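You operate a simulated robot arm through the tools that you are given. There is no shell and no other tool. Be economical: measure what you need, move in short steps, check, and stop when the job is done.

The job below is to be done with a simulated robot arm. You get a single attempt, and the scene is never put back.

TASK
Stand the purple and the yellow block on the turntable pads of their own colours.
Fine: leave the dryer off.
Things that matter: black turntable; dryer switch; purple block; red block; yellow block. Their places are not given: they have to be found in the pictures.

Only the result counts: the job must be done as asked and must still hold three seconds after the hand-in. Knocking over, shifting, dropping, spilling or breaking anything else fails it.

THE ROBOT
A 6-joint arm with a two-finger parallel gripper, fixed in place. Base frame: the origin is at the foot of the arm, x ahead of it, y to its left, z up; the work surface is at about z = 0.76. Readings come in m, rad, newtons and seconds.
With the tool pointing down near the work surface it reaches from about 0.24 to 0.64 m from the base axis. Its first joint turns from -1.152 to 1.152 rad. Payload 2.7 kg.
Tool frame: the origin (TCP) lies between the finger pads and is the grasp point; the fingertips stand 0.023 m ahead of it; z points along the fingers, y is the line along which they close. The gripper opens to 0.094 m. The fingers are 0.038 m wide and 0.01 m thick; the gripper's body (0.054 by 0.096 m) begins 0.039 m behind the TCP.
Orientation is that of the tool frame in the base frame, as [roll, pitch, yaw] about the fixed x, y, z axes, in that order (R = Rz(yaw) Ry(pitch) Rx(roll)). With the fingers straight down and closing along the base's y, the tool's x points along the base's -x, its y along +y and its z along -z.

THE INTERFACE
- The arm moves only by the tool drive_tool. Its argument "moves" is a list of rows, each an object of numbers (a shift or turn left out is 0, a gripper value left out holds the last): "tx", "ty", "tz": the shift along the base's x, y, z in m; "wx", "wy", "wz": the turn, a rotation vector about the base's x, y, z in rad; "fingers": the closure, from 0 (fully open) to 1 (shut). In form: [{"tx": .., "ty": .., "tz": .., "wx": .., "wy": .., "wz": .., "fingers": ..}, ...]. A call has 1 to 12 rows; each row is the pose to reach, as a shift and turn from the pose commanded when the call began. Rows are played at 5 a second. More than 0.05 m and 0.15 rad between two rows, or a gripper value outside its range, and nothing of the call is played. A pose out of reach is approached as far as the arm can. The call stops where the force on the tool passes 70 N (or 10 N more than at its start, if that is more) or the arm is blocked; 0.2 s more then pass. Each finger travels about 0.045 m/s and halts on what it meets, pressing with about 24 N; the grip force reading is that of the motor and also rises with nothing between the fingers. The clock runs only during rows and for 0.2 s after the last one: add rows that repeat a pose to give the fingers time. The reply holds the time, the measured pose of the TCP, the force on the tool along the base axes, the opening and the grip force, in the units named above and with some noise, with the torque about the TCP (base axes, N m) and any sound that the robot's microphone picked up, and new pictures: "pictures" is both (left out), scene, wrist or none.
- Cameras (640 x 400 px; columns grow to the right, rows downward): "scene" is fixed at [0.0837, -0.4305, 1.412]; the picture's right is [0.78, -0.63, 0.00], its down [-0.35, -0.44, -0.83] and it looks along [0.52, 0.65, -0.56] (base axes); focal length 308 px, centre (320, 200). "wrist" rides on the gripper at [0.086, 0.016, -0.074] in the tool frame; the picture's right is [-0.18, 0.98, 0.00], its down [-0.58, -0.11, -0.81] and it looks along [-0.79, -0.15, 0.59] (tool axes); focal length 243 px, centre (320, 200).
- probe_pixels(camera, pixels): for up to 12 pixels [column, row] of the newest picture of that camera ("zoom" is the newest enlarged one), the place [x, y, z] in the base frame of the surface seen there, good to about 0.002 m, but the place of the scene camera against the robot may be out by one fixed shift of up to 0.012 m in any direction. It takes no simulated time.
- inspect(camera, box): a new picture of the part [left, top, right, bottom] of that camera's present view, enlarged. It takes no simulated time.
- hand_in(): hands the job in; it is judged then, once.

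Work in short steps. Measure before you move; look again where a grasp or a placing could have gone wrong, and mend it. You have 80 turns and 200 pictures in all, those below and enlarged ones among them. Open the gripper and draw the arm clear of the work before you hand the job in, unless the task says otherwise; then end with one line.

The tools are called after ">>>" as a command line: name --argument value ..., lists and objects as JSON in quotes. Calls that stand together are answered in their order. drive_tool: Moves the arm, as the interface text tells. Its arguments: {"type":"object","properties":{"moves":{"type":"array","items":{"type":"object","properties":{"tx":{"type":"number"},"ty":{"type":"number"},"tz":{"type":"number"},"wx":{"type":"number"},"wy":{"type":"number"},"wz":{"type":"number"},"fingers":{"type":"number"}}}},"pictures":{"type":"string","enum":["both","scene","wrist","none"]}},"required":["moves"]} The other tools are called the same way: probe_pixels (camera, pixels) gives the place of the surface under pixels of a picture; inspect (camera, box) takes an enlarged picture of a part of a camera's view; hand_in () hands the job in.

At the start:

```text
time_s: 0.0
tcp_pos: [0.349, 0.0216, 1.1704]
tcp_rot: [3.141, -0.001, -3.141]
force: [0.4, 0.0, -0.5]
moment: [0.03, 0.0, 0.02]
opening: 0.0942
finger_force: 0.1
```

scene: 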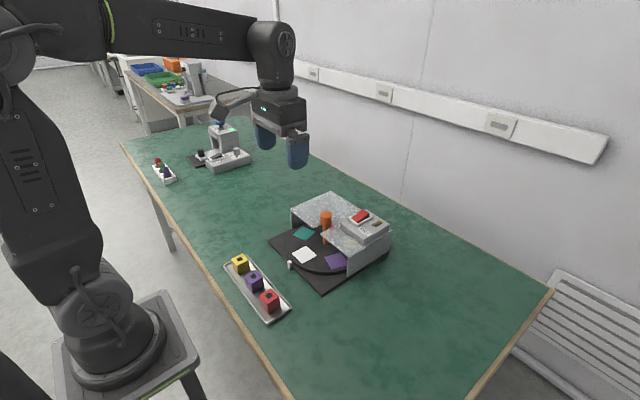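
wrist: 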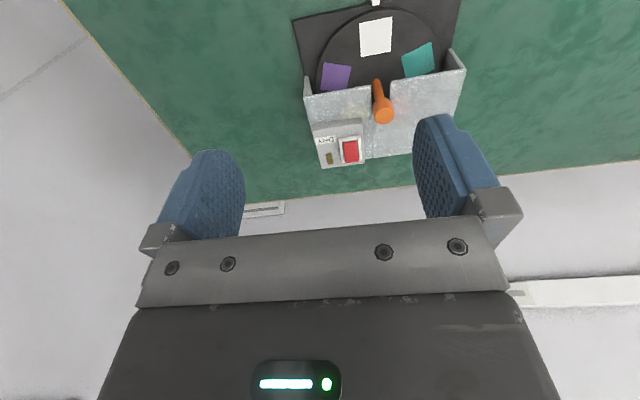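

The scene shows a tray of three blocks at about (255,285) and a turntable partly hidden by a grey housing at (335,240). I'll zoom in on both.

>>> inspect --camera "scene" --box '[210, 180, 410, 330]'

>>> inspect --camera "wrist" --box '[270, 0, 490, 180]'

```text
2.67 times, centred on (310, 255) of scene
```

zoom: 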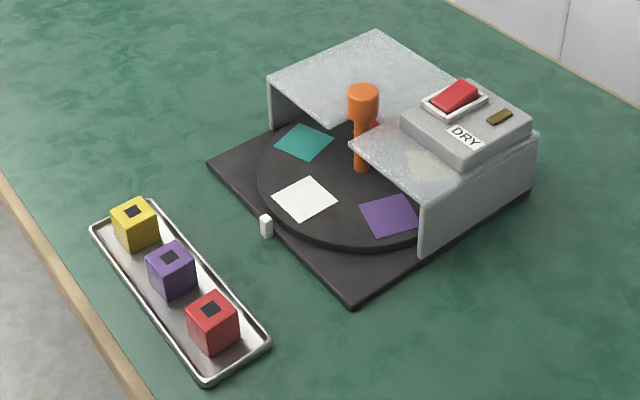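

```text
2.22 times, centred on (380, 90) of wrist
```

zoom: 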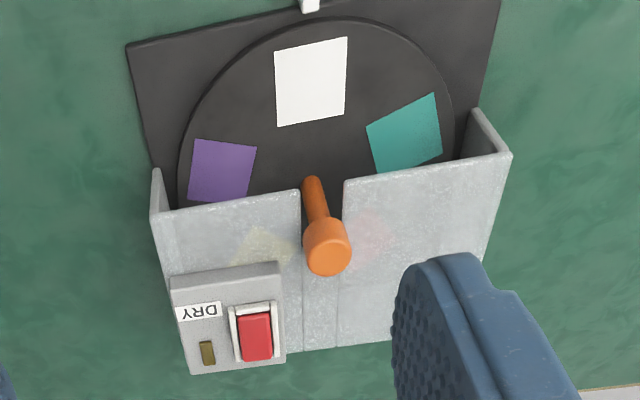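

Next I'll probe the key points in both cameras to work out positions and the scene camera's offset.

>>> probe_pixels --camera "scene" --pixels '[[239.9, 260], [253.8, 276.8], [269.5, 295.5], [314.4, 254.6], [304, 233.2], [345.9, 261], [326, 214], [325.4, 243], [360, 215], [267, 316], [300, 265], [290, 266]]'

>>> probe_pixels --camera "zoom" --pixels '[[311, 81], [222, 170], [405, 133], [328, 252], [255, 335], [312, 190], [270, 200], [345, 184], [502, 155], [160, 206], [265, 250], [311, 4]]'

```text
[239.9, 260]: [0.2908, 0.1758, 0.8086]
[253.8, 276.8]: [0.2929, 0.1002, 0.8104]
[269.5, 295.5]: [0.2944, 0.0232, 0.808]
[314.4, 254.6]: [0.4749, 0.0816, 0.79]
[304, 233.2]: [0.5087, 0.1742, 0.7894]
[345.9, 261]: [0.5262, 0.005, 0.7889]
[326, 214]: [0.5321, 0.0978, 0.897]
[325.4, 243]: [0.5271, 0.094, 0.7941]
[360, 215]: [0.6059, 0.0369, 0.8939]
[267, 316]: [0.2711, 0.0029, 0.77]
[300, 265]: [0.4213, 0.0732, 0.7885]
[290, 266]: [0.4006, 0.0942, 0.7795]
```

```text
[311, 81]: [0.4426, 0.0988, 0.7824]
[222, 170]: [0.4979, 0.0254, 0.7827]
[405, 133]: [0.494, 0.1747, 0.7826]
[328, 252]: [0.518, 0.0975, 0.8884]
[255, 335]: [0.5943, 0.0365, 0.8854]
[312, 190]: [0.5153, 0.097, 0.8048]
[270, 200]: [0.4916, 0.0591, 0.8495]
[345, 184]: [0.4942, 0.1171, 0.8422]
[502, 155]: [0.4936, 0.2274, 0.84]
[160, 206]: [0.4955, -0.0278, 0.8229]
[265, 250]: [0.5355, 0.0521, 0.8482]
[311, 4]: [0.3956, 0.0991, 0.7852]
```

Scene readings sit about (+0.0115, 0, +0.008) m off the robot frame. The pads are 72° apart around the knob at about (0.518, 0.0975), with yellow under the cover beside purple, so I need to turn the knob about -108° (clockwise from above). I'll move above the knob first with the fingers half closed.

>>> drive_tool --moves '[{"tx": 0.04, "ty": 0.02, "tz": 0, "wz": 0.14, "fingers": 0.35}, {"tx": 0.08, "ty": 0.04, "tz": 0, "wz": 0.28}, {"tx": 0.12, "ty": 0.06, "wz": 0.42}, {"tx": 0.15, "ty": 0.07, "tz": -0.02, "wz": 0.56}, {"tx": 0.169, "ty": 0.076, "tz": -0.05, "wz": 0.7}, {"tx": 0.169, "ty": 0.076, "tz": -0.09, "wz": 0.84}, {"tx": 0.169, "ty": 0.076, "tz": -0.13, "wz": 0.94}, {"tx": 0.169, "ty": 0.076, "tz": -0.17, "wz": 0.94}, {"tx": 0.169, "ty": 0.076, "tz": -0.2, "wz": 0.94}, {"tx": 0.169, "ty": 0.076, "tz": -0.22, "wz": 0.94}, {"tx": 0.169, "ty": 0.076, "tz": -0.22, "wz": 0.94}]'

```text
time_s: 2.4
tcp_pos: [0.5196, 0.1008, 0.9469]
tcp_rot: [-3.141, -0.001, -2.201]
force: [0.1, -0.2, -0.6]
moment: [0.0, -0.02, -0.02]
opening: 0.061
finger_force: 0.0
```

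scene: 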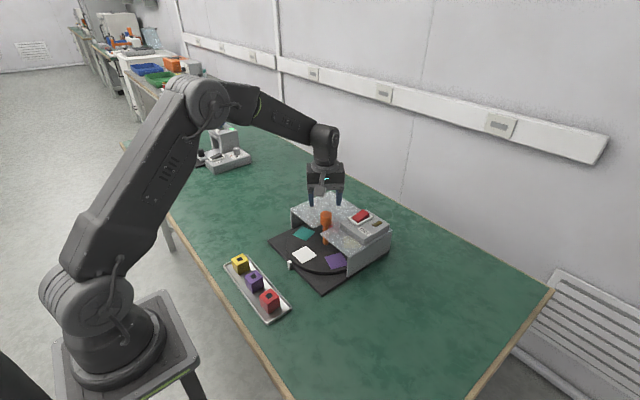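
wrist: 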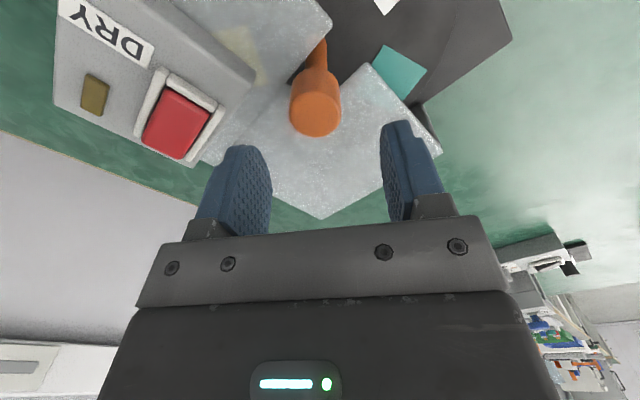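

The knob cap appears at about (316,112) in the wrist view. I'll measure it, the slot edges and the dryer box corner.

>>> probe_pixels --camera "wrist" --pixels '[[316, 118], [293, 118], [339, 118], [316, 133], [316, 103], [318, 80], [250, 75], [208, 105], [190, 88], [355, 85], [330, 30], [215, 160]]'

>>> inspect --camera "wrist" --box '[210, 20, 450, 170]'

```text
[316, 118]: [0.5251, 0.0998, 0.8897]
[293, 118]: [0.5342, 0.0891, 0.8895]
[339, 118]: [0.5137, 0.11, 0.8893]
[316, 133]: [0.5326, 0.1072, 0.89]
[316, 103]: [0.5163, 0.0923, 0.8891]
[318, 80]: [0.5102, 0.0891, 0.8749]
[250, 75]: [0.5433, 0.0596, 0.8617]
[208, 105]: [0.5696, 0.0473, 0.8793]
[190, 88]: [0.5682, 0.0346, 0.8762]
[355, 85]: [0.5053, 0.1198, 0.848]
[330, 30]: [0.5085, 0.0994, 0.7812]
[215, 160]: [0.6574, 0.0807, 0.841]
```

```text
2.67 times, centred on (330, 95) of wrist
```

zoom: 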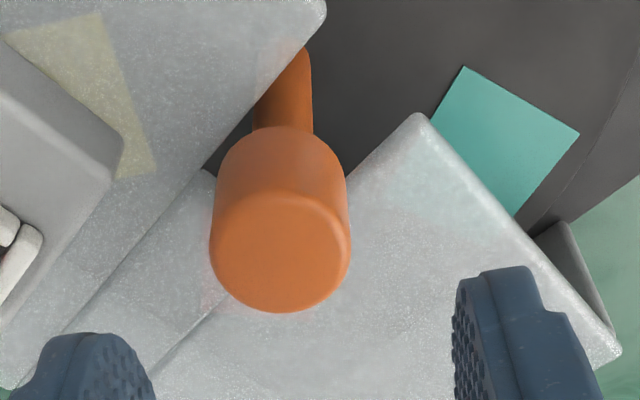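

The cap is about 30 mm wide, centred near (0.524, 0.0995) with its top at 0.889, and the dryer box corner is near (0.545, 0.06). I'll narrow the fingers and come down around the cap top.

>>> drive_tool --moves '[{"tx": 0.004, "ty": -0.001, "fingers": 0.5}, {"tx": 0.004, "ty": -0.001, "fingers": 0.5}, {"tx": 0.004, "ty": -0.001, "tz": -0.025}, {"tx": 0.004, "ty": -0.001, "tz": -0.045}, {"tx": 0.004, "ty": -0.001, "tz": -0.045}]'

```text
time_s: 3.6
tcp_pos: [0.5217, 0.0985, 0.9042]
tcp_rot: [-3.141, 0.001, -2.2]
force: [0.9, 0.0, -0.3]
moment: [-0.02, 0.02, -0.04]
opening: 0.0469
finger_force: 0.1
```

scene: 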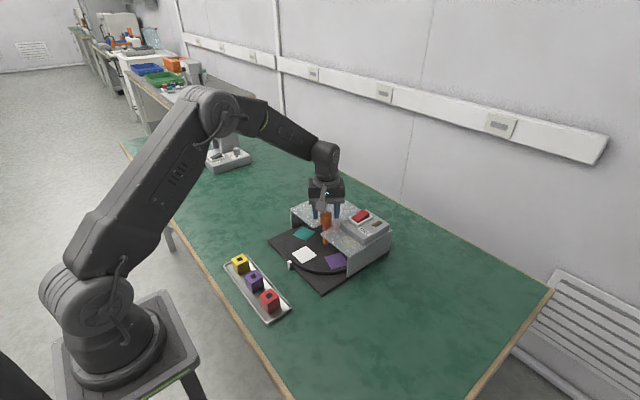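
wrist: 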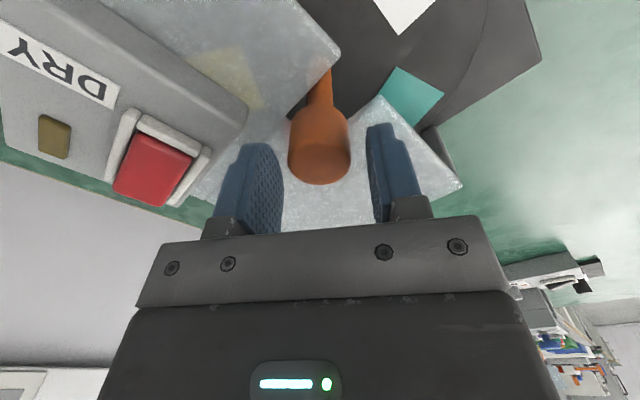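

The cap sits between the fingers. I'll recheck its centre at this closer range before gripping.

>>> probe_pixels --camera "wrist" --pixels '[[320, 178], [320, 160], [320, 145], [293, 160], [346, 160], [315, 125], [320, 182]]'

>>> inspect --camera "wrist" --box '[200, 60, 440, 210]'

```text
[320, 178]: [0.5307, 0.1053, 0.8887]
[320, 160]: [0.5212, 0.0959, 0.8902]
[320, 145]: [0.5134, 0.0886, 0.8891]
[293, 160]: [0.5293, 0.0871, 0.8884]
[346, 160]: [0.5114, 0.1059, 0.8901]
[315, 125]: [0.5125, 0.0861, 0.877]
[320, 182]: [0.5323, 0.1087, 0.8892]
```

```text
2.67 times, centred on (320, 135) of wrist
```

zoom: 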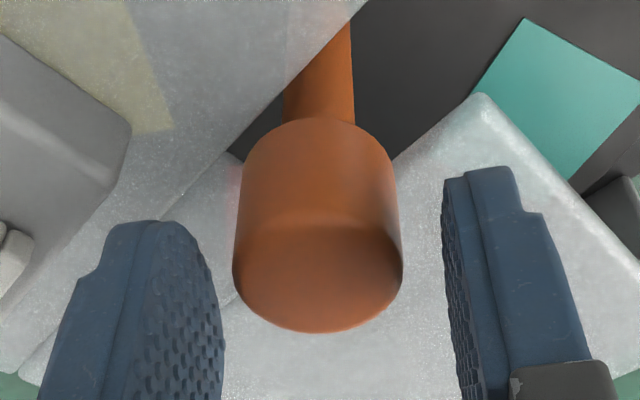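

The cap centre is at about (0.522, 0.0975), right under the TCP. I'll lower to z about 0.88 and close.

>>> drive_tool --moves '[{"tz": -0.012}, {"tz": -0.023}, {"tz": -0.023, "fingers": 0.8}, {"tz": -0.023, "fingers": 1}, {"tz": -0.023, "fingers": 1}]'

```text
time_s: 4.8
tcp_pos: [0.5214, 0.0967, 0.8805]
tcp_rot: [-3.141, 0.0, -2.203]
force: [12.1, -7.1, -7.6]
moment: [0.27, -0.55, -0.09]
opening: 0.0337
finger_force: 44.8
```

scene: 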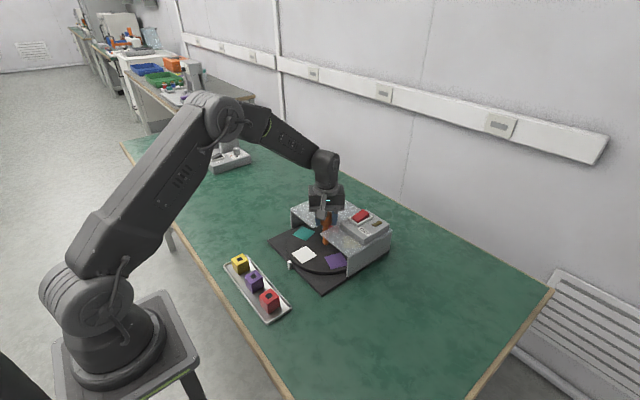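
wrist: 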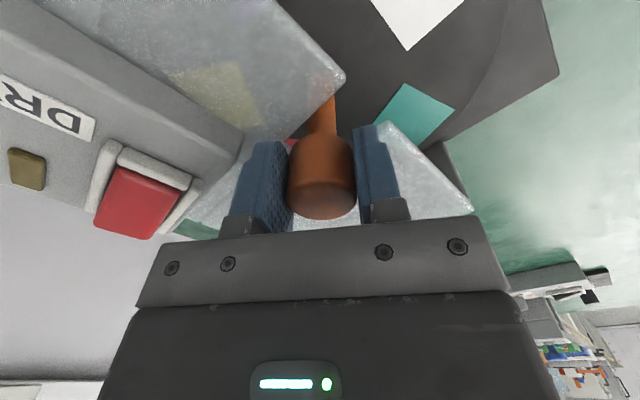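

It's gripped at 0.0337 m with a sideways force of about 14 N, which suggests a small off-centre error. I'll nudge 1 mm along that force and start turning clockwise.

>>> drive_tool --moves '[{"tx": 0.001, "ty": -0.0007}, {"tx": 0.001, "ty": -0.0007, "wz": -0.1}, {"tx": 0.001, "ty": -0.0007, "wz": -0.2}, {"tx": 0.001, "ty": -0.0007, "wz": -0.3}]'

```text
time_s: 5.8
tcp_pos: [0.5218, 0.0984, 0.8814]
tcp_rot: [3.139, -0.002, -2.502]
force: [-1.8, 2.9, -13.5]
moment: [0.21, -1.15, -0.01]
opening: 0.0339
finger_force: 45.5
```

scene: 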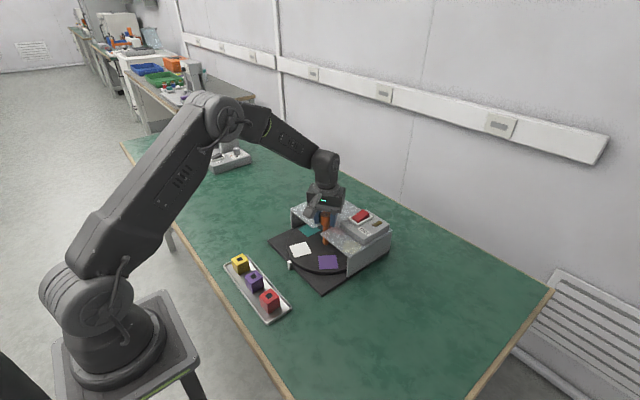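
wrist: 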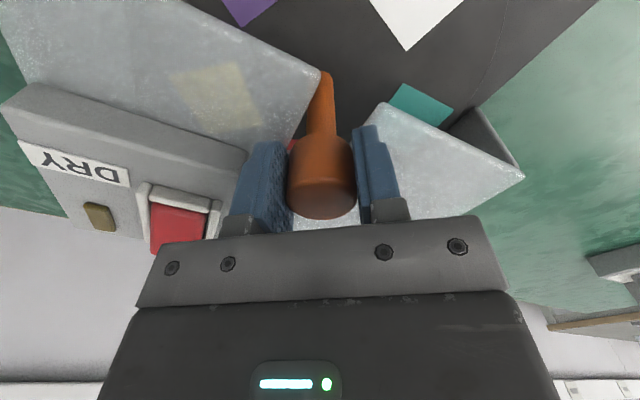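

The table turns with the knob. I'll carry on for the remaining 1.58 rad.

>>> drive_tool --moves '[{"wz": -0.13}, {"wz": -0.26}, {"wz": -0.39}, {"wz": -0.52}, {"wz": -0.65}, {"wz": -0.78}, {"wz": -0.91}, {"wz": -1.04}, {"wz": -1.17}, {"wz": -1.3}, {"wz": -1.44}, {"wz": -1.58}]'

```text
time_s: 8.4
tcp_pos: [0.5239, 0.1036, 0.8812]
tcp_rot: [3.138, -0.005, 2.202]
force: [3.8, 41.2, -22.8]
moment: [-0.1, 0.86, 0.15]
opening: 0.0337
finger_force: 45.1
```

scene: 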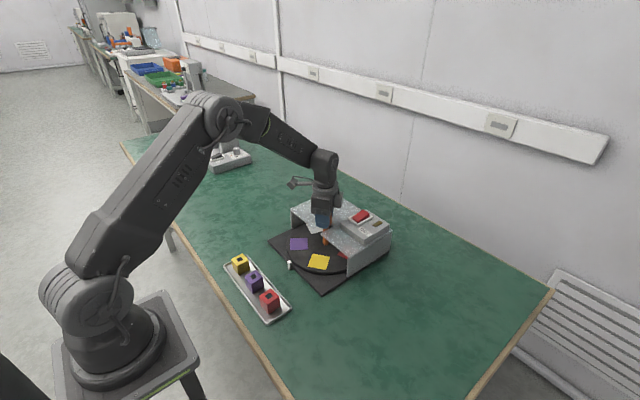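
wrist: 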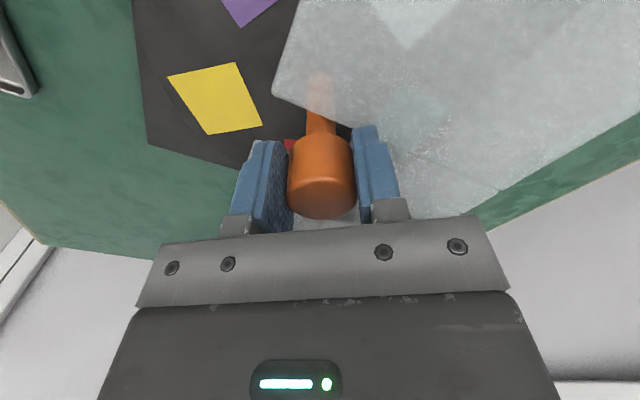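

Yellow and purple are both exposed now. The 41 N in +y comes from the off-centre grip being carried round by the turn, so I'll ease that off, then release and rise.

>>> drive_tool --moves '[{"ty": 0.002}, {"ty": 0.004}, {"ty": 0.004, "fingers": 0.8}, {"ty": 0.004, "fingers": 0.5}, {"ty": 0.004, "fingers": 0.5}, {"ty": 0.004, "tz": 0.02}, {"ty": 0.004, "tz": 0.06}]'

```text
time_s: 10.0
tcp_pos: [0.522, 0.1036, 0.9423]
tcp_rot: [3.141, 0.0, 2.2]
force: [-0.3, 0.2, 0.6]
moment: [0.01, 0.0, 0.0]
opening: 0.047
finger_force: 0.1
```

scene: 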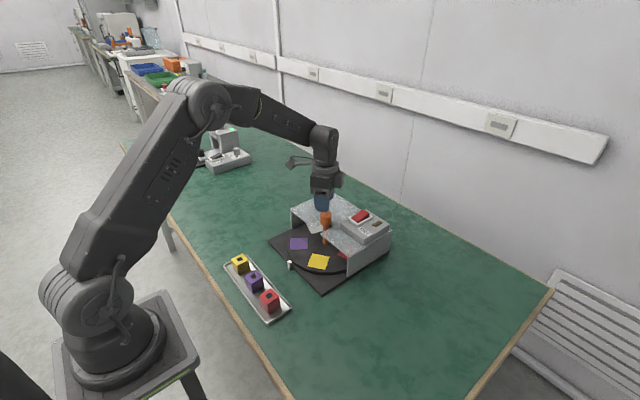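
wrist: 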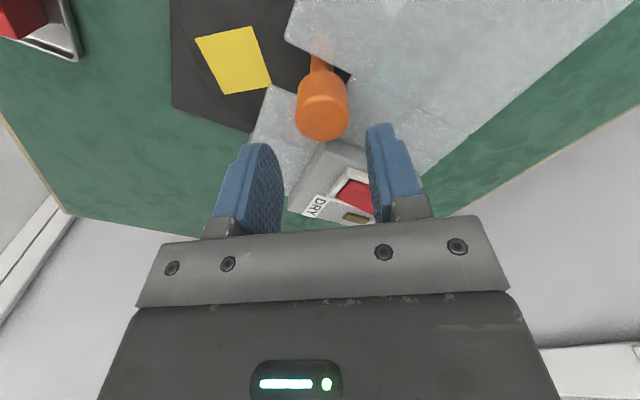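

Released cleanly. I'll zoom on the pads, then retract and straighten the tool.

>>> drive_tool --moves '[{"tz": 0.04, "wz": 0.14}, {"tz": 0.08, "tx": -0.03, "wz": 0.28}, {"tz": 0.12, "tx": -0.07, "wz": 0.42}, {"tz": 0.15, "tx": -0.1, "wz": 0.56}, {"tz": 0.15, "tx": -0.14, "wz": 0.7}, {"tz": 0.15, "tx": -0.18, "wz": 0.84}, {"tz": 0.15, "tx": -0.2, "wz": 0.94}, {"tz": 0.15, "tx": -0.22, "wz": 0.94}, {"tz": 0.15, "tx": -0.22, "wz": 0.94}]'

>>> inspect --camera "scene" --box '[210, 180, 410, 330]'

```text
refused: row 3 steps farther than a row can; nothing moved
```

```text
2.67 times, centred on (310, 255) of scene
```

zoom: 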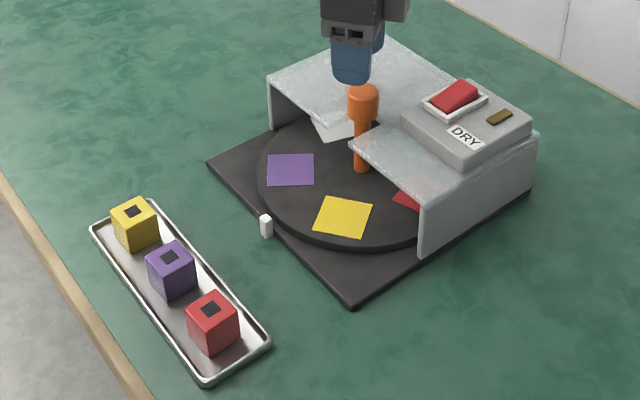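

The move was refused because one step was too long. I'll send it again with shorter steps and probe the blocks and tray in the zoom.

>>> probe_pixels --camera "zoom" --pixels '[[110, 209], [134, 198], [157, 210], [132, 224], [147, 252], [171, 241], [194, 253], [169, 268], [130, 250], [103, 234], [150, 200], [290, 170]]'

>>> drive_tool --moves '[{"tz": 0.04, "wz": 0.14}, {"tz": 0.08, "wz": 0.28}, {"tz": 0.12, "tx": -0.02, "wz": 0.42}, {"tz": 0.14, "tx": -0.06, "wz": 0.56}, {"tz": 0.14, "tx": -0.1, "wz": 0.7}, {"tz": 0.14, "tx": -0.14, "wz": 0.84}, {"tz": 0.14, "tx": -0.18, "wz": 0.94}, {"tz": 0.14, "tx": -0.22, "wz": 0.94}, {"tz": 0.14, "tx": -0.22, "wz": 0.94}]'

```text
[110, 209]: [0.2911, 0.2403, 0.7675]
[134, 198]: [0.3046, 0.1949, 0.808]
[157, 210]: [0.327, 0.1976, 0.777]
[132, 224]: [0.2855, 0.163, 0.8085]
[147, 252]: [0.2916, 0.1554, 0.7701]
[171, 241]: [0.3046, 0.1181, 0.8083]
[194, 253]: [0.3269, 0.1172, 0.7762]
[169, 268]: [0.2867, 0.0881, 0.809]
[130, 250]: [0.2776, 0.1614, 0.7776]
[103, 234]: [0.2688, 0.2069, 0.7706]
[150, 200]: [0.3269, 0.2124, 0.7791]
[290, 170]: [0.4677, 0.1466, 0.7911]
```

```text
time_s: 12.0
tcp_pos: [0.3031, 0.1011, 1.0824]
tcp_rot: [3.141, -0.001, -3.139]
force: [0.1, -0.1, -0.1]
moment: [0.0, 0.0, 0.03]
opening: 0.0471
finger_force: 0.1
```

scene: 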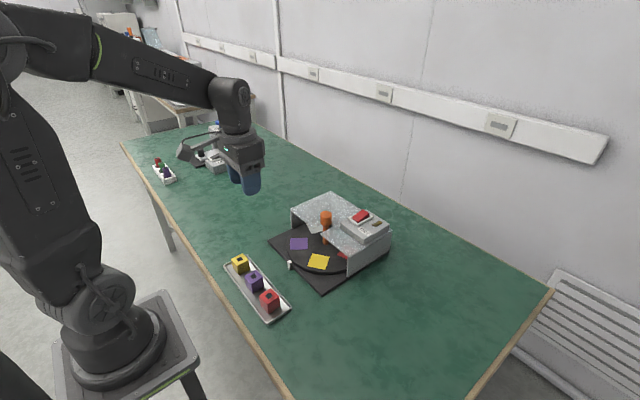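
wrist: 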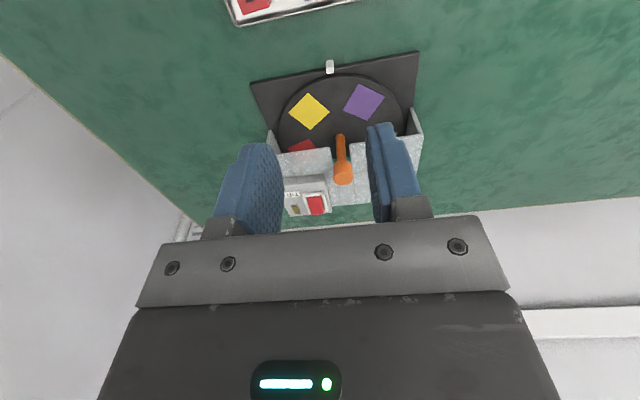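

Both pads are clear in the wrist view: yellow around (309,111), purple around (363,101). I'll zoom in there for exact centres.

>>> inspect --camera "wrist" --box '[250, 60, 410, 160]'

```text
4.00 times, centred on (330, 110) of wrist
```

zoom: 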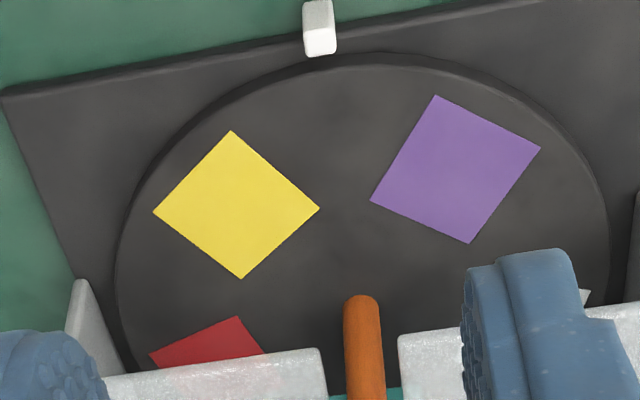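

>>> probe_pixels --camera "zoom" --pixels '[[160, 211], [313, 208], [231, 137], [241, 272], [377, 198], [533, 149], [437, 102], [467, 237], [235, 206], [455, 170], [363, 310], [318, 348]]'

```text
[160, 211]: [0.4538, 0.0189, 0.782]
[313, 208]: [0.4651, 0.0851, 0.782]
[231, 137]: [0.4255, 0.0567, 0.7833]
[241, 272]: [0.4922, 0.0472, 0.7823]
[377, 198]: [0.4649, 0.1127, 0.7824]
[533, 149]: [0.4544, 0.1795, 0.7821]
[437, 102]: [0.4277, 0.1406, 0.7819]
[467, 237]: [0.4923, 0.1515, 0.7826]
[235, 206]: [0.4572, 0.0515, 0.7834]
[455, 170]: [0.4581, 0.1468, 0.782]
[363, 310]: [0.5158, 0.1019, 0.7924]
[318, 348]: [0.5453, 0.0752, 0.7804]
```

The pad centres are yellow (0.459, 0.052) and purple (0.460, 0.146), with surface z 0.782. Next I'll hover over the purple block with the fingers at about 0.06 m.

>>> drive_tool --moves '[{"tx": -0.02, "tz": -0.04, "fingers": 0.35}, {"tx": -0.02, "tz": -0.085}, {"tx": -0.02, "tz": -0.13}, {"tx": -0.02, "tz": -0.17}, {"tx": -0.02, "tz": -0.21}, {"tx": -0.02, "tz": -0.225}, {"tx": -0.02, "tz": -0.225}]'

```text
time_s: 13.6
tcp_pos: [0.2834, 0.098, 0.8568]
tcp_rot: [-3.141, 0.001, 3.14]
force: [0.8, -0.3, 0.1]
moment: [-0.03, 0.0, 0.0]
opening: 0.0613
finger_force: 0.0
```

scene: 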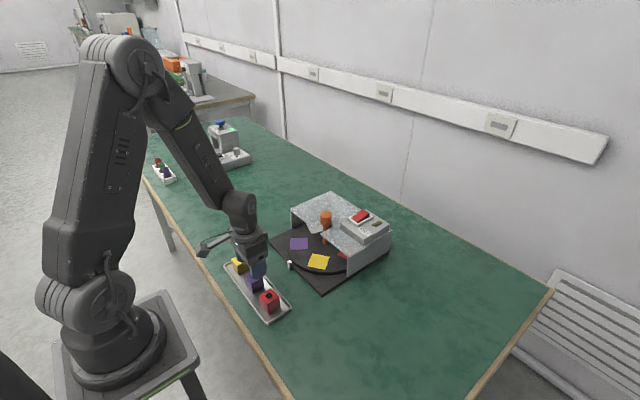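
wrist: 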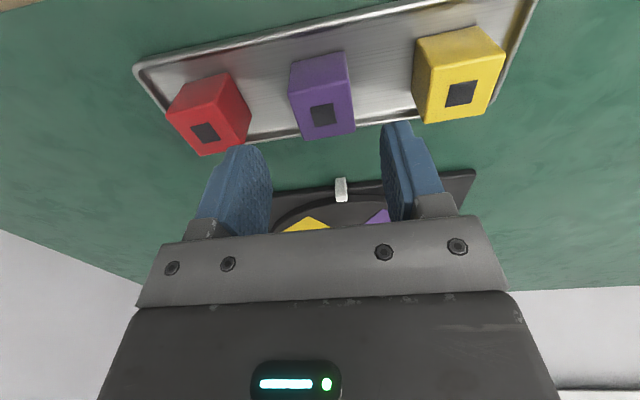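

The purple block is at about (322,110) in the wrist view. I'll zoom on the tray to get accurate corners.

>>> inspect --camera "wrist" --box '[130, 0, 540, 200]'

>>> probe_pixels --camera "wrist" --pixels '[[293, 96], [346, 83], [303, 138], [353, 130], [322, 115], [460, 93], [418, 76], [501, 62], [429, 120], [486, 117], [280, 110], [300, 20]]'

```text
1.56 times, centred on (335, 100) of wrist
```

zoom: 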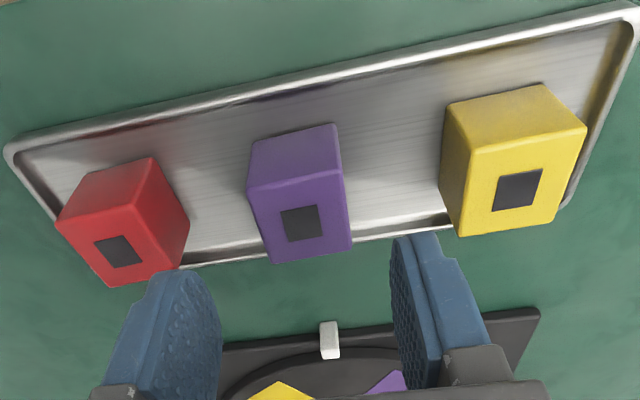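

```text
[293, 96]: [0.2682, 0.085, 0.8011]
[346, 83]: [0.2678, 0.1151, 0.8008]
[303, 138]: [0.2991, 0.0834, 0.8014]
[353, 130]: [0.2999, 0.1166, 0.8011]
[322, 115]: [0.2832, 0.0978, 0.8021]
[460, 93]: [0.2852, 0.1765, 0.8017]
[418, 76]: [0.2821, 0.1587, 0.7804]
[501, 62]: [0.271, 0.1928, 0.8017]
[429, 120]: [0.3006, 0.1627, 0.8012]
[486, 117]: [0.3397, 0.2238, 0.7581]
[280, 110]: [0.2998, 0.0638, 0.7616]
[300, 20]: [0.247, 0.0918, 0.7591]
```

The purple block centre is (0.284, 0.100), about 34 mm wide with its top at 0.801. I'll lower to TCP z of about 0.792 and check before closing.

>>> drive_tool --moves '[{"tx": 0.0005, "ty": 0.0015, "tz": -0.03}, {"tx": 0.0005, "ty": 0.0015, "tz": -0.05}, {"tx": 0.0005, "ty": 0.0015, "tz": -0.064}, {"tx": 0.0005, "ty": 0.0015, "tz": -0.064}]'

```text
time_s: 14.6
tcp_pos: [0.2849, 0.1024, 0.7912]
tcp_rot: [-3.14, -0.001, -3.14]
force: [0.3, -0.1, -0.4]
moment: [0.0, 0.02, -0.01]
opening: 0.0612
finger_force: 0.0
```

scene: 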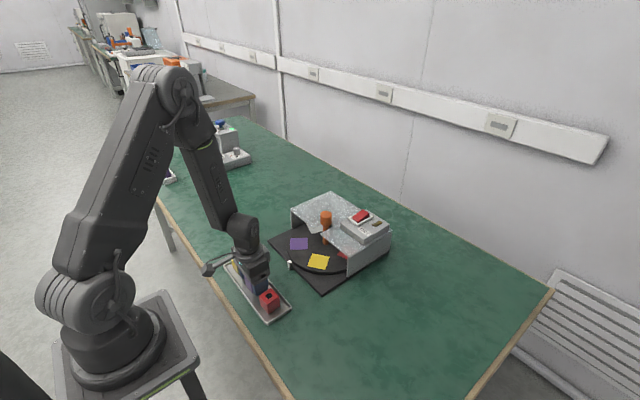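
wrist: 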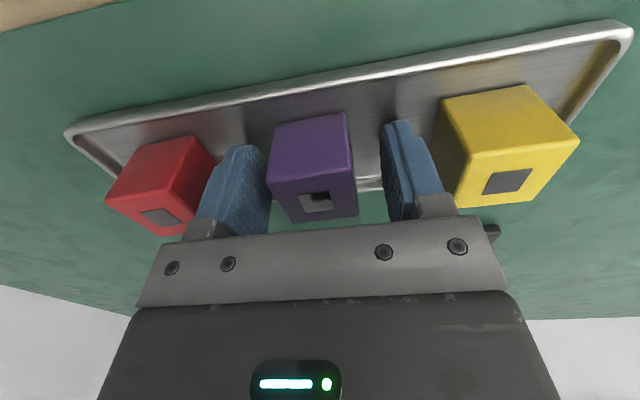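

The left gap looks smaller than the right one, so I'll zoom in before closing.

>>> inspect --camera "wrist" --box '[180, 90, 460, 240]'

>>> probe_pixels --camera "wrist" --pixels '[[290, 200], [350, 195], [320, 190], [262, 180], [392, 160], [260, 210], [395, 200], [281, 200]]'

```text
2.29 times, centred on (320, 165) of wrist
```

zoom: 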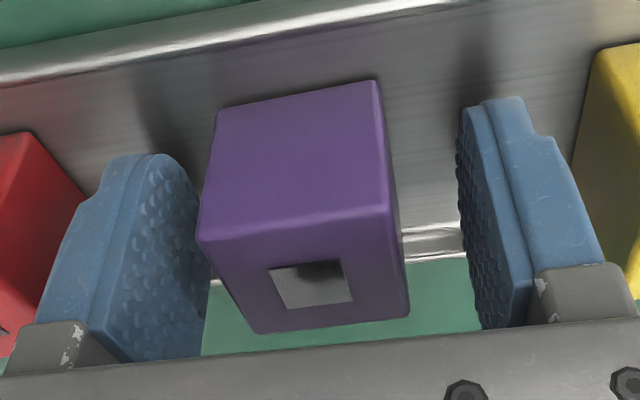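

```text
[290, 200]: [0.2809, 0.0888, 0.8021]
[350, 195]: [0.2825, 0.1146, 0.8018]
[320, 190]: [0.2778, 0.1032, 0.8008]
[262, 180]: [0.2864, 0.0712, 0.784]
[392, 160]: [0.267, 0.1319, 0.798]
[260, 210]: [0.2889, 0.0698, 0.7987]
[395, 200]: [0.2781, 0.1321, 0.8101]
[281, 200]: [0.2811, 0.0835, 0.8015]
```

The finger faces are at y 0.0705 and 0.132 and the block centre is at 0.100, so I'll shift -1.5 mm and close.

>>> drive_tool --moves '[{"ty": -0.0015}, {"ty": -0.0015, "fingers": 0.6}, {"ty": -0.0015, "fingers": 0.8}, {"ty": -0.0015, "fingers": 0.8}, {"ty": -0.0015, "fingers": 0.8}]' --pictures "wrist"

```text
time_s: 15.8
tcp_pos: [0.2848, 0.099, 0.7923]
tcp_rot: [-3.141, -0.002, 3.141]
force: [-0.3, -0.4, -0.4]
moment: [-0.01, -0.02, -0.06]
opening: 0.0354
finger_force: 24.3
```

wrist: 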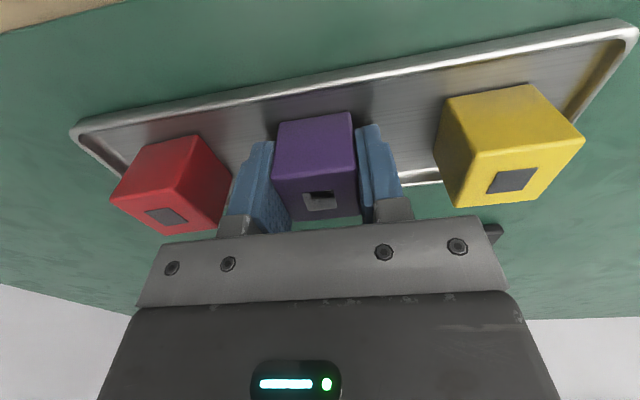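

Gripped at 0.0354 m with no side load. I'll lift and carry it above the purple pad.

>>> drive_tool --moves '[{"tz": 0.02}, {"tz": 0.055}, {"tz": 0.09}, {"tx": 0.03, "ty": 0.01, "tz": 0.1}, {"tx": 0.07, "ty": 0.02, "tz": 0.1}, {"tx": 0.11, "ty": 0.03, "tz": 0.1}, {"tx": 0.15, "ty": 0.04, "tz": 0.1}, {"tx": 0.176, "ty": 0.046, "tz": 0.1}, {"tx": 0.176, "ty": 0.046, "tz": 0.08}, {"tx": 0.176, "ty": 0.046, "tz": 0.06}, {"tx": 0.176, "ty": 0.046, "tz": 0.06}]'

>>> inspect --camera "scene" --box '[210, 180, 410, 330]'

```text
time_s: 18.2
tcp_pos: [0.4596, 0.1478, 0.8521]
tcp_rot: [3.141, 0.001, -3.141]
force: [0.8, 1.4, -1.3]
moment: [0.01, 0.03, -0.01]
opening: 0.0355
finger_force: 24.2
```

scene: 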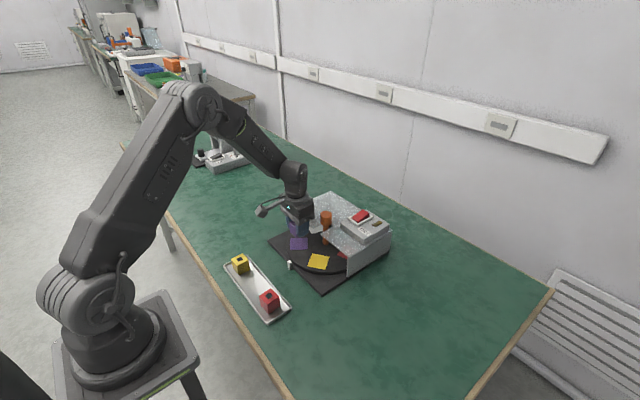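
wrist: 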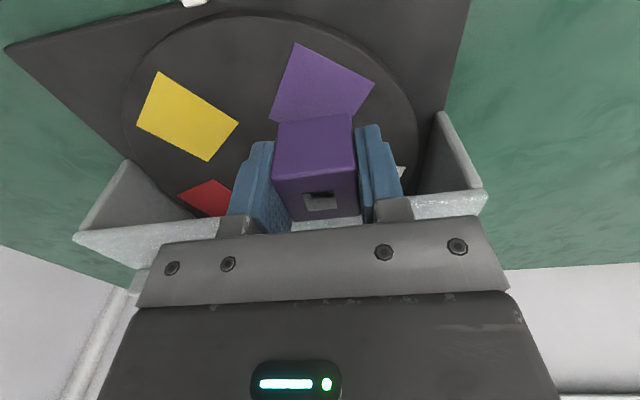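

```text
2.67 times, centred on (310, 255) of scene
```

zoom: 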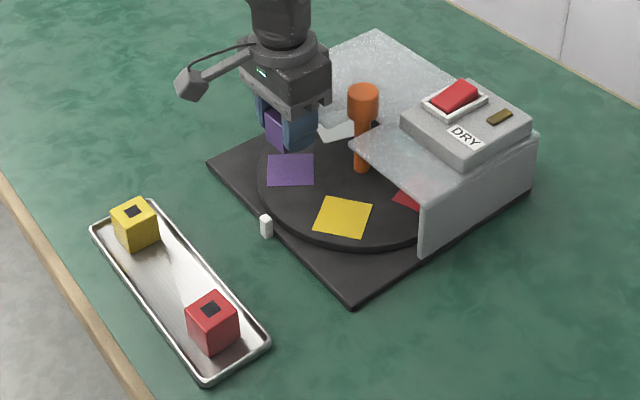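

The block is over the purple pad and the tray hasn't moved. I'll lower 38 mm to just touch the pad and look before releasing.

>>> drive_tool --moves '[{"tz": -0.02}, {"tz": -0.032}, {"tz": -0.037}, {"tz": -0.038}, {"tz": -0.038}]'

```text
time_s: 19.4
tcp_pos: [0.4582, 0.1469, 0.8148]
tcp_rot: [-3.14, 0.0, 3.141]
force: [0.2, -0.2, -0.7]
moment: [0.01, -0.03, -0.01]
opening: 0.0356
finger_force: 23.9
```

scene: 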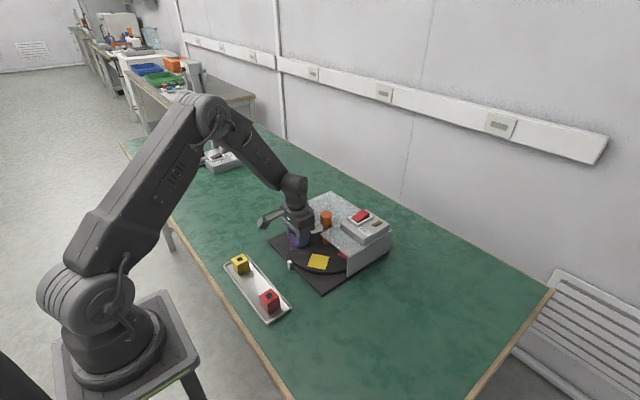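
wrist: 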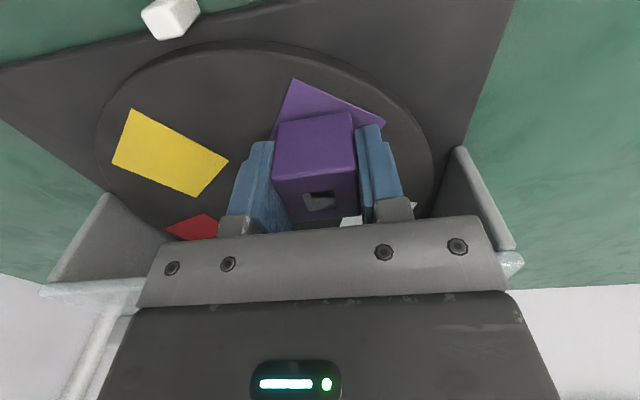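

There's no contact force yet. I'll lower another 1 to 2 mm and watch the force.

>>> drive_tool --moves '[{"tz": -0.0007}, {"tz": -0.0014}, {"tz": -0.0014}]' --pictures "none"

>>> probe_pixels --camera "wrist" --pixels '[[300, 185], [340, 190], [320, 188], [320, 208]]'

```text
time_s: 20.2
tcp_pos: [0.4601, 0.1464, 0.8139]
tcp_rot: [-3.141, 0.0, 3.141]
force: [-0.2, -0.4, -1.4]
moment: [-0.02, -0.03, -0.01]
opening: 0.0354
finger_force: 24.2
```

```text
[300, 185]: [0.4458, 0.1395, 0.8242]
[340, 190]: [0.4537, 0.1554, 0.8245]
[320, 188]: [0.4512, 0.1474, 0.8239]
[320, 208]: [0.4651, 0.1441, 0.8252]
```

>>> drive_tool --moves '[{"tz": -0.0006}, {"tz": -0.0012}, {"tz": -0.0012}]' --pictures "none"

```text
time_s: 21.0
tcp_pos: [0.4595, 0.1465, 0.8129]
tcp_rot: [-3.141, 0.0, -3.141]
force: [-0.7, -0.1, -0.3]
moment: [0.0, -0.03, 0.05]
opening: 0.0357
finger_force: 24.1
```

Still no contact, so I'll go down in small steps again.

>>> drive_tool --moves '[{"tz": -0.0006}, {"tz": -0.0012}, {"tz": -0.0012}]' --pictures "wrist"

```text
time_s: 21.8
tcp_pos: [0.4588, 0.1462, 0.8097]
tcp_rot: [-3.141, 0.0, 3.142]
force: [0.3, -0.5, -0.5]
moment: [0.01, 0.01, 0.03]
opening: 0.0356
finger_force: 24.1
```

wrist: 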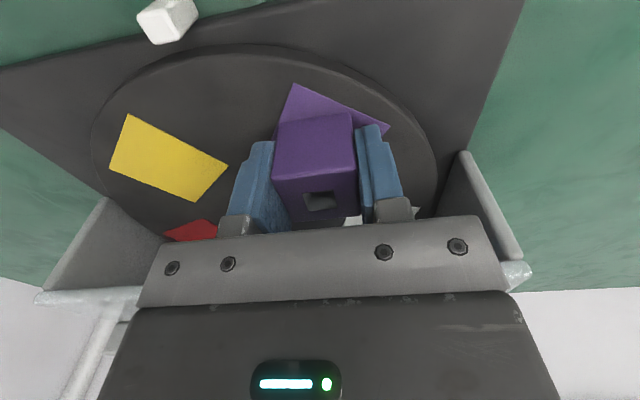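

>>> probe_pixels --camera "wrist" --pixels '[[300, 185], [340, 190], [320, 180], [150, 150], [340, 102], [300, 130], [330, 125]]'

>>> inspect --camera "wrist" --box '[220, 70, 440, 240]'

>>> inspect --camera "scene" --box '[260, 210, 340, 270]'

```text
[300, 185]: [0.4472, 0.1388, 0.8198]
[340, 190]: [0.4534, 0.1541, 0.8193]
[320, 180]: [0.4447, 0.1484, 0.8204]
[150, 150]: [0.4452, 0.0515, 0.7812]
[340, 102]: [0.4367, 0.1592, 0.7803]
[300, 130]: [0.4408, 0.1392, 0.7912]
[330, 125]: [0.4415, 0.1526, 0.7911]
```

```text
2.35 times, centred on (330, 155) of wrist
```

zoom: 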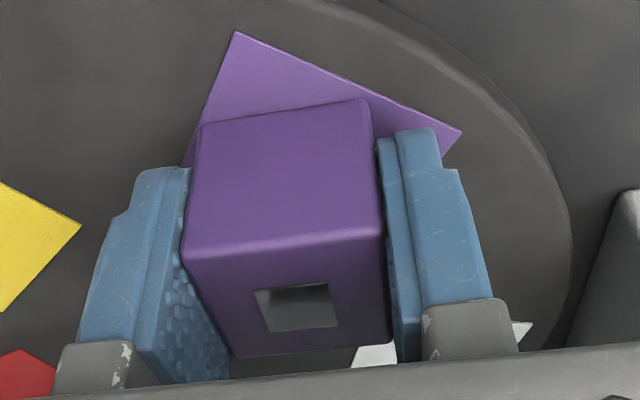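

```text
6.67 times, centred on (300, 240) of scene
```

zoom: 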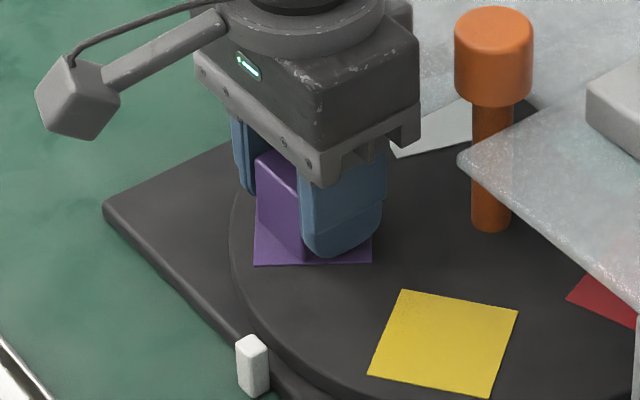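

It looks nearly in contact. One more small step down to feel for the pad.

>>> drive_tool --moves '[{"tz": -0.0005}, {"tz": -0.001}, {"tz": -0.001}]' --pictures "none"

```text
time_s: 22.6
tcp_pos: [0.4612, 0.1462, 0.8097]
tcp_rot: [-3.14, 0.0, 3.14]
force: [-2.5, 0.8, 4.1]
moment: [0.0, 0.07, -0.05]
opening: 0.0355
finger_force: 24.1
```

Contact at +4 N. I'll open the fingers and rise straight up.

>>> drive_tool --moves '[{"fingers": 0.55}, {"fingers": 0.45}, {"fingers": 0.45}, {"tz": 0.03}, {"tz": 0.07}, {"tz": 0.11}, {"tz": 0.11}]'

>>> inspect --camera "scene" --box '[210, 180, 410, 330]'

```text
time_s: 24.2
tcp_pos: [0.4612, 0.147, 0.9224]
tcp_rot: [-3.141, 0.001, -3.141]
force: [-0.2, 0.4, -0.1]
moment: [0.01, -0.01, 0.03]
opening: 0.0515
finger_force: 0.0
```

scene: 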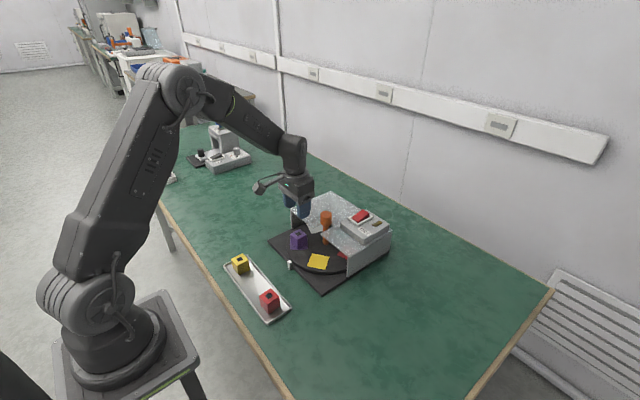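
wrist: 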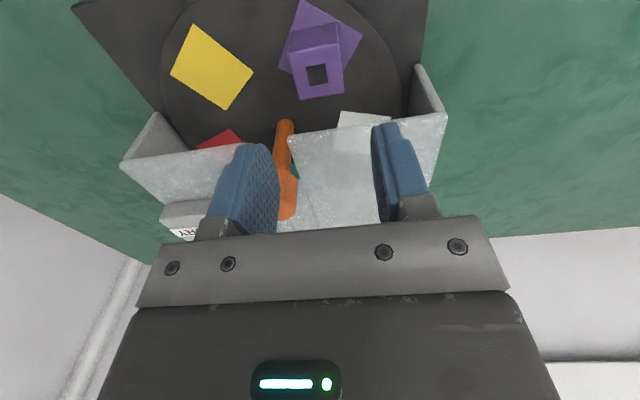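

```text
2.67 times, centred on (310, 255) of scene
```

zoom: 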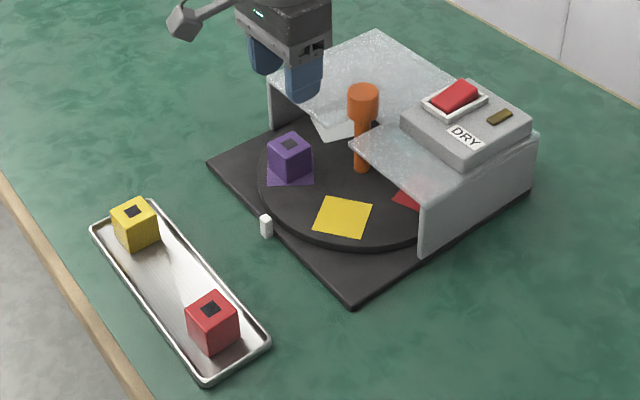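

Purple stands on its pad. Next I'll hover over the yellow block near (0.286, 0.177).

>>> drive_tool --moves '[{"tx": -0.04, "tz": 0.0, "fingers": 0.35}, {"tx": -0.085, "ty": 0.01}, {"tx": -0.13, "ty": 0.02}, {"tx": -0.174, "ty": 0.031}, {"tx": -0.174, "ty": 0.031, "tz": -0.04}, {"tx": -0.174, "ty": 0.031, "tz": -0.067}, {"tx": -0.174, "ty": 0.031, "tz": -0.067}]' --pictures "wrist"

>>> inspect --camera "wrist" --box '[210, 40, 450, 190]'

```text
time_s: 25.8
tcp_pos: [0.2873, 0.1784, 0.8523]
tcp_rot: [3.141, 0.001, 3.141]
force: [0.1, -0.5, 0.5]
moment: [-0.03, 0.02, 0.03]
opening: 0.061
finger_force: 0.1
```

wrist: 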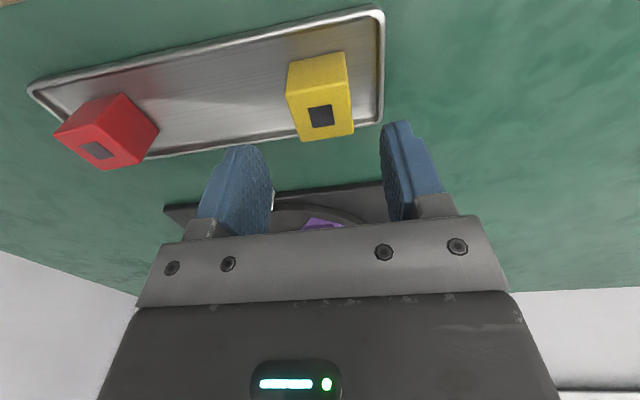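

```text
2.67 times, centred on (330, 115) of wrist
```

zoom: 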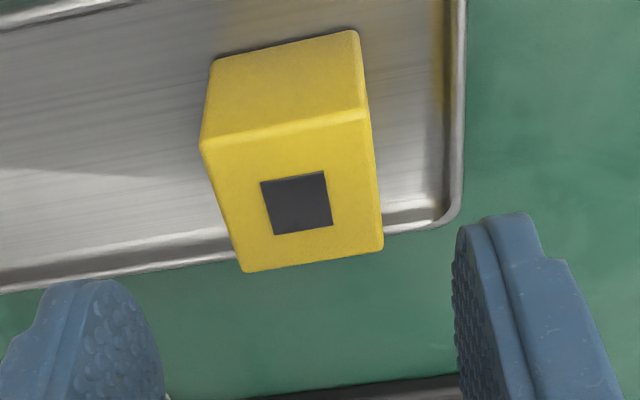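

The tray's end wall is close to the +y side of the yellow block. I'll measure the room for the finger there.

>>> probe_pixels --camera "zoom" --pixels '[[208, 145], [360, 115], [245, 266], [378, 248], [297, 203], [445, 100], [455, 120], [440, 150], [450, 205], [463, 60], [430, 120], [410, 100]]'

```text
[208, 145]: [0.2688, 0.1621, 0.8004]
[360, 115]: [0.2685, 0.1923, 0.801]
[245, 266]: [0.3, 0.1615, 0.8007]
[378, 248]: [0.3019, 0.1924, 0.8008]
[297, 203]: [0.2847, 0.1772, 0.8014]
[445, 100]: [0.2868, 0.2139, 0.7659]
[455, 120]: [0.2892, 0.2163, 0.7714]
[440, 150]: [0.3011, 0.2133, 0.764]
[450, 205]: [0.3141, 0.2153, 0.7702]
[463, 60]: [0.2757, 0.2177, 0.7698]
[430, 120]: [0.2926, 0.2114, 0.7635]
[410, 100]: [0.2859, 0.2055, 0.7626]
```

The block face is at y 0.1947 and the wall's inner side at about 0.213. I'll narrow the opening to 0.044, come down partway around the block, and check centring.

>>> drive_tool --moves '[{"tx": -0.001, "fingers": 0.53}, {"tx": -0.001, "fingers": 0.53}, {"tx": -0.001, "tz": -0.022}, {"tx": -0.001, "tz": -0.04}, {"tx": -0.001, "tz": -0.04}]' --pictures "wrist"

>>> inspect --camera "wrist" --box '[210, 70, 450, 220]'

```text
time_s: 27.0
tcp_pos: [0.2857, 0.1776, 0.8125]
tcp_rot: [3.141, 0.003, 3.141]
force: [-0.7, -0.2, 0.1]
moment: [0.0, -0.01, 0.04]
opening: 0.0442
finger_force: 0.0
```

wrist: 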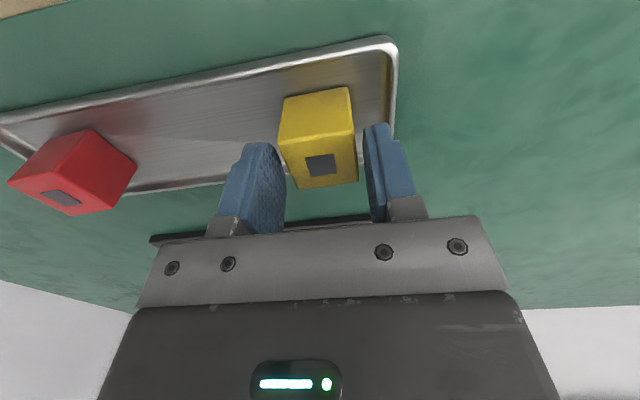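

```text
2.67 times, centred on (330, 145) of wrist
```

zoom: 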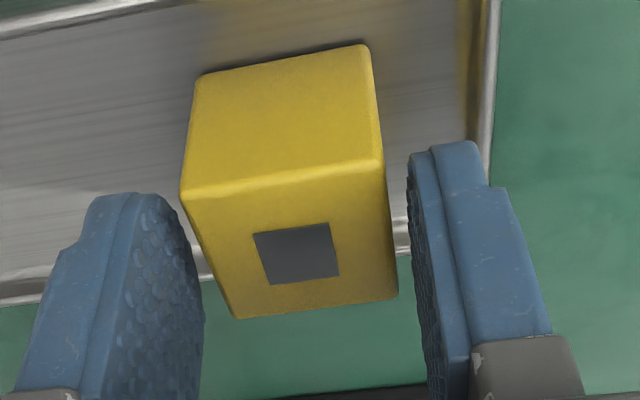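

The block is centred between the fingers and the right finger is inside the wall. I'll go down the last 20 mm and close.

>>> drive_tool --moves '[{"tz": -0.012}, {"tz": -0.02}, {"tz": -0.02}, {"tz": -0.02, "fingers": 0.7}, {"tz": -0.02, "fingers": 0.8}, {"tz": -0.02, "fingers": 0.8}]' --pictures "wrist"

```text
time_s: 28.4
tcp_pos: [0.2832, 0.1767, 0.7934]
tcp_rot: [-3.141, 0.001, 3.141]
force: [0.2, -0.4, 0.4]
moment: [0.02, 0.02, 0.02]
opening: 0.0354
finger_force: 23.9
```

wrist: 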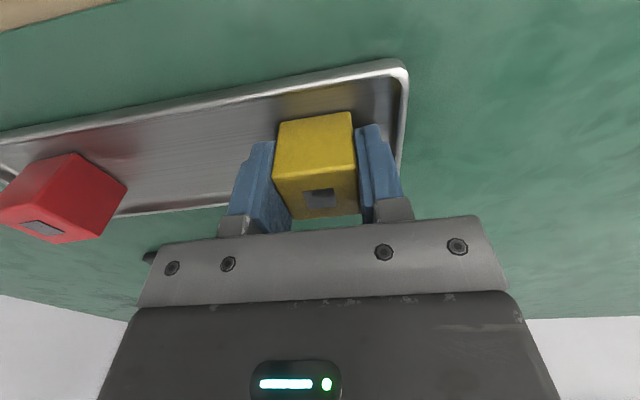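

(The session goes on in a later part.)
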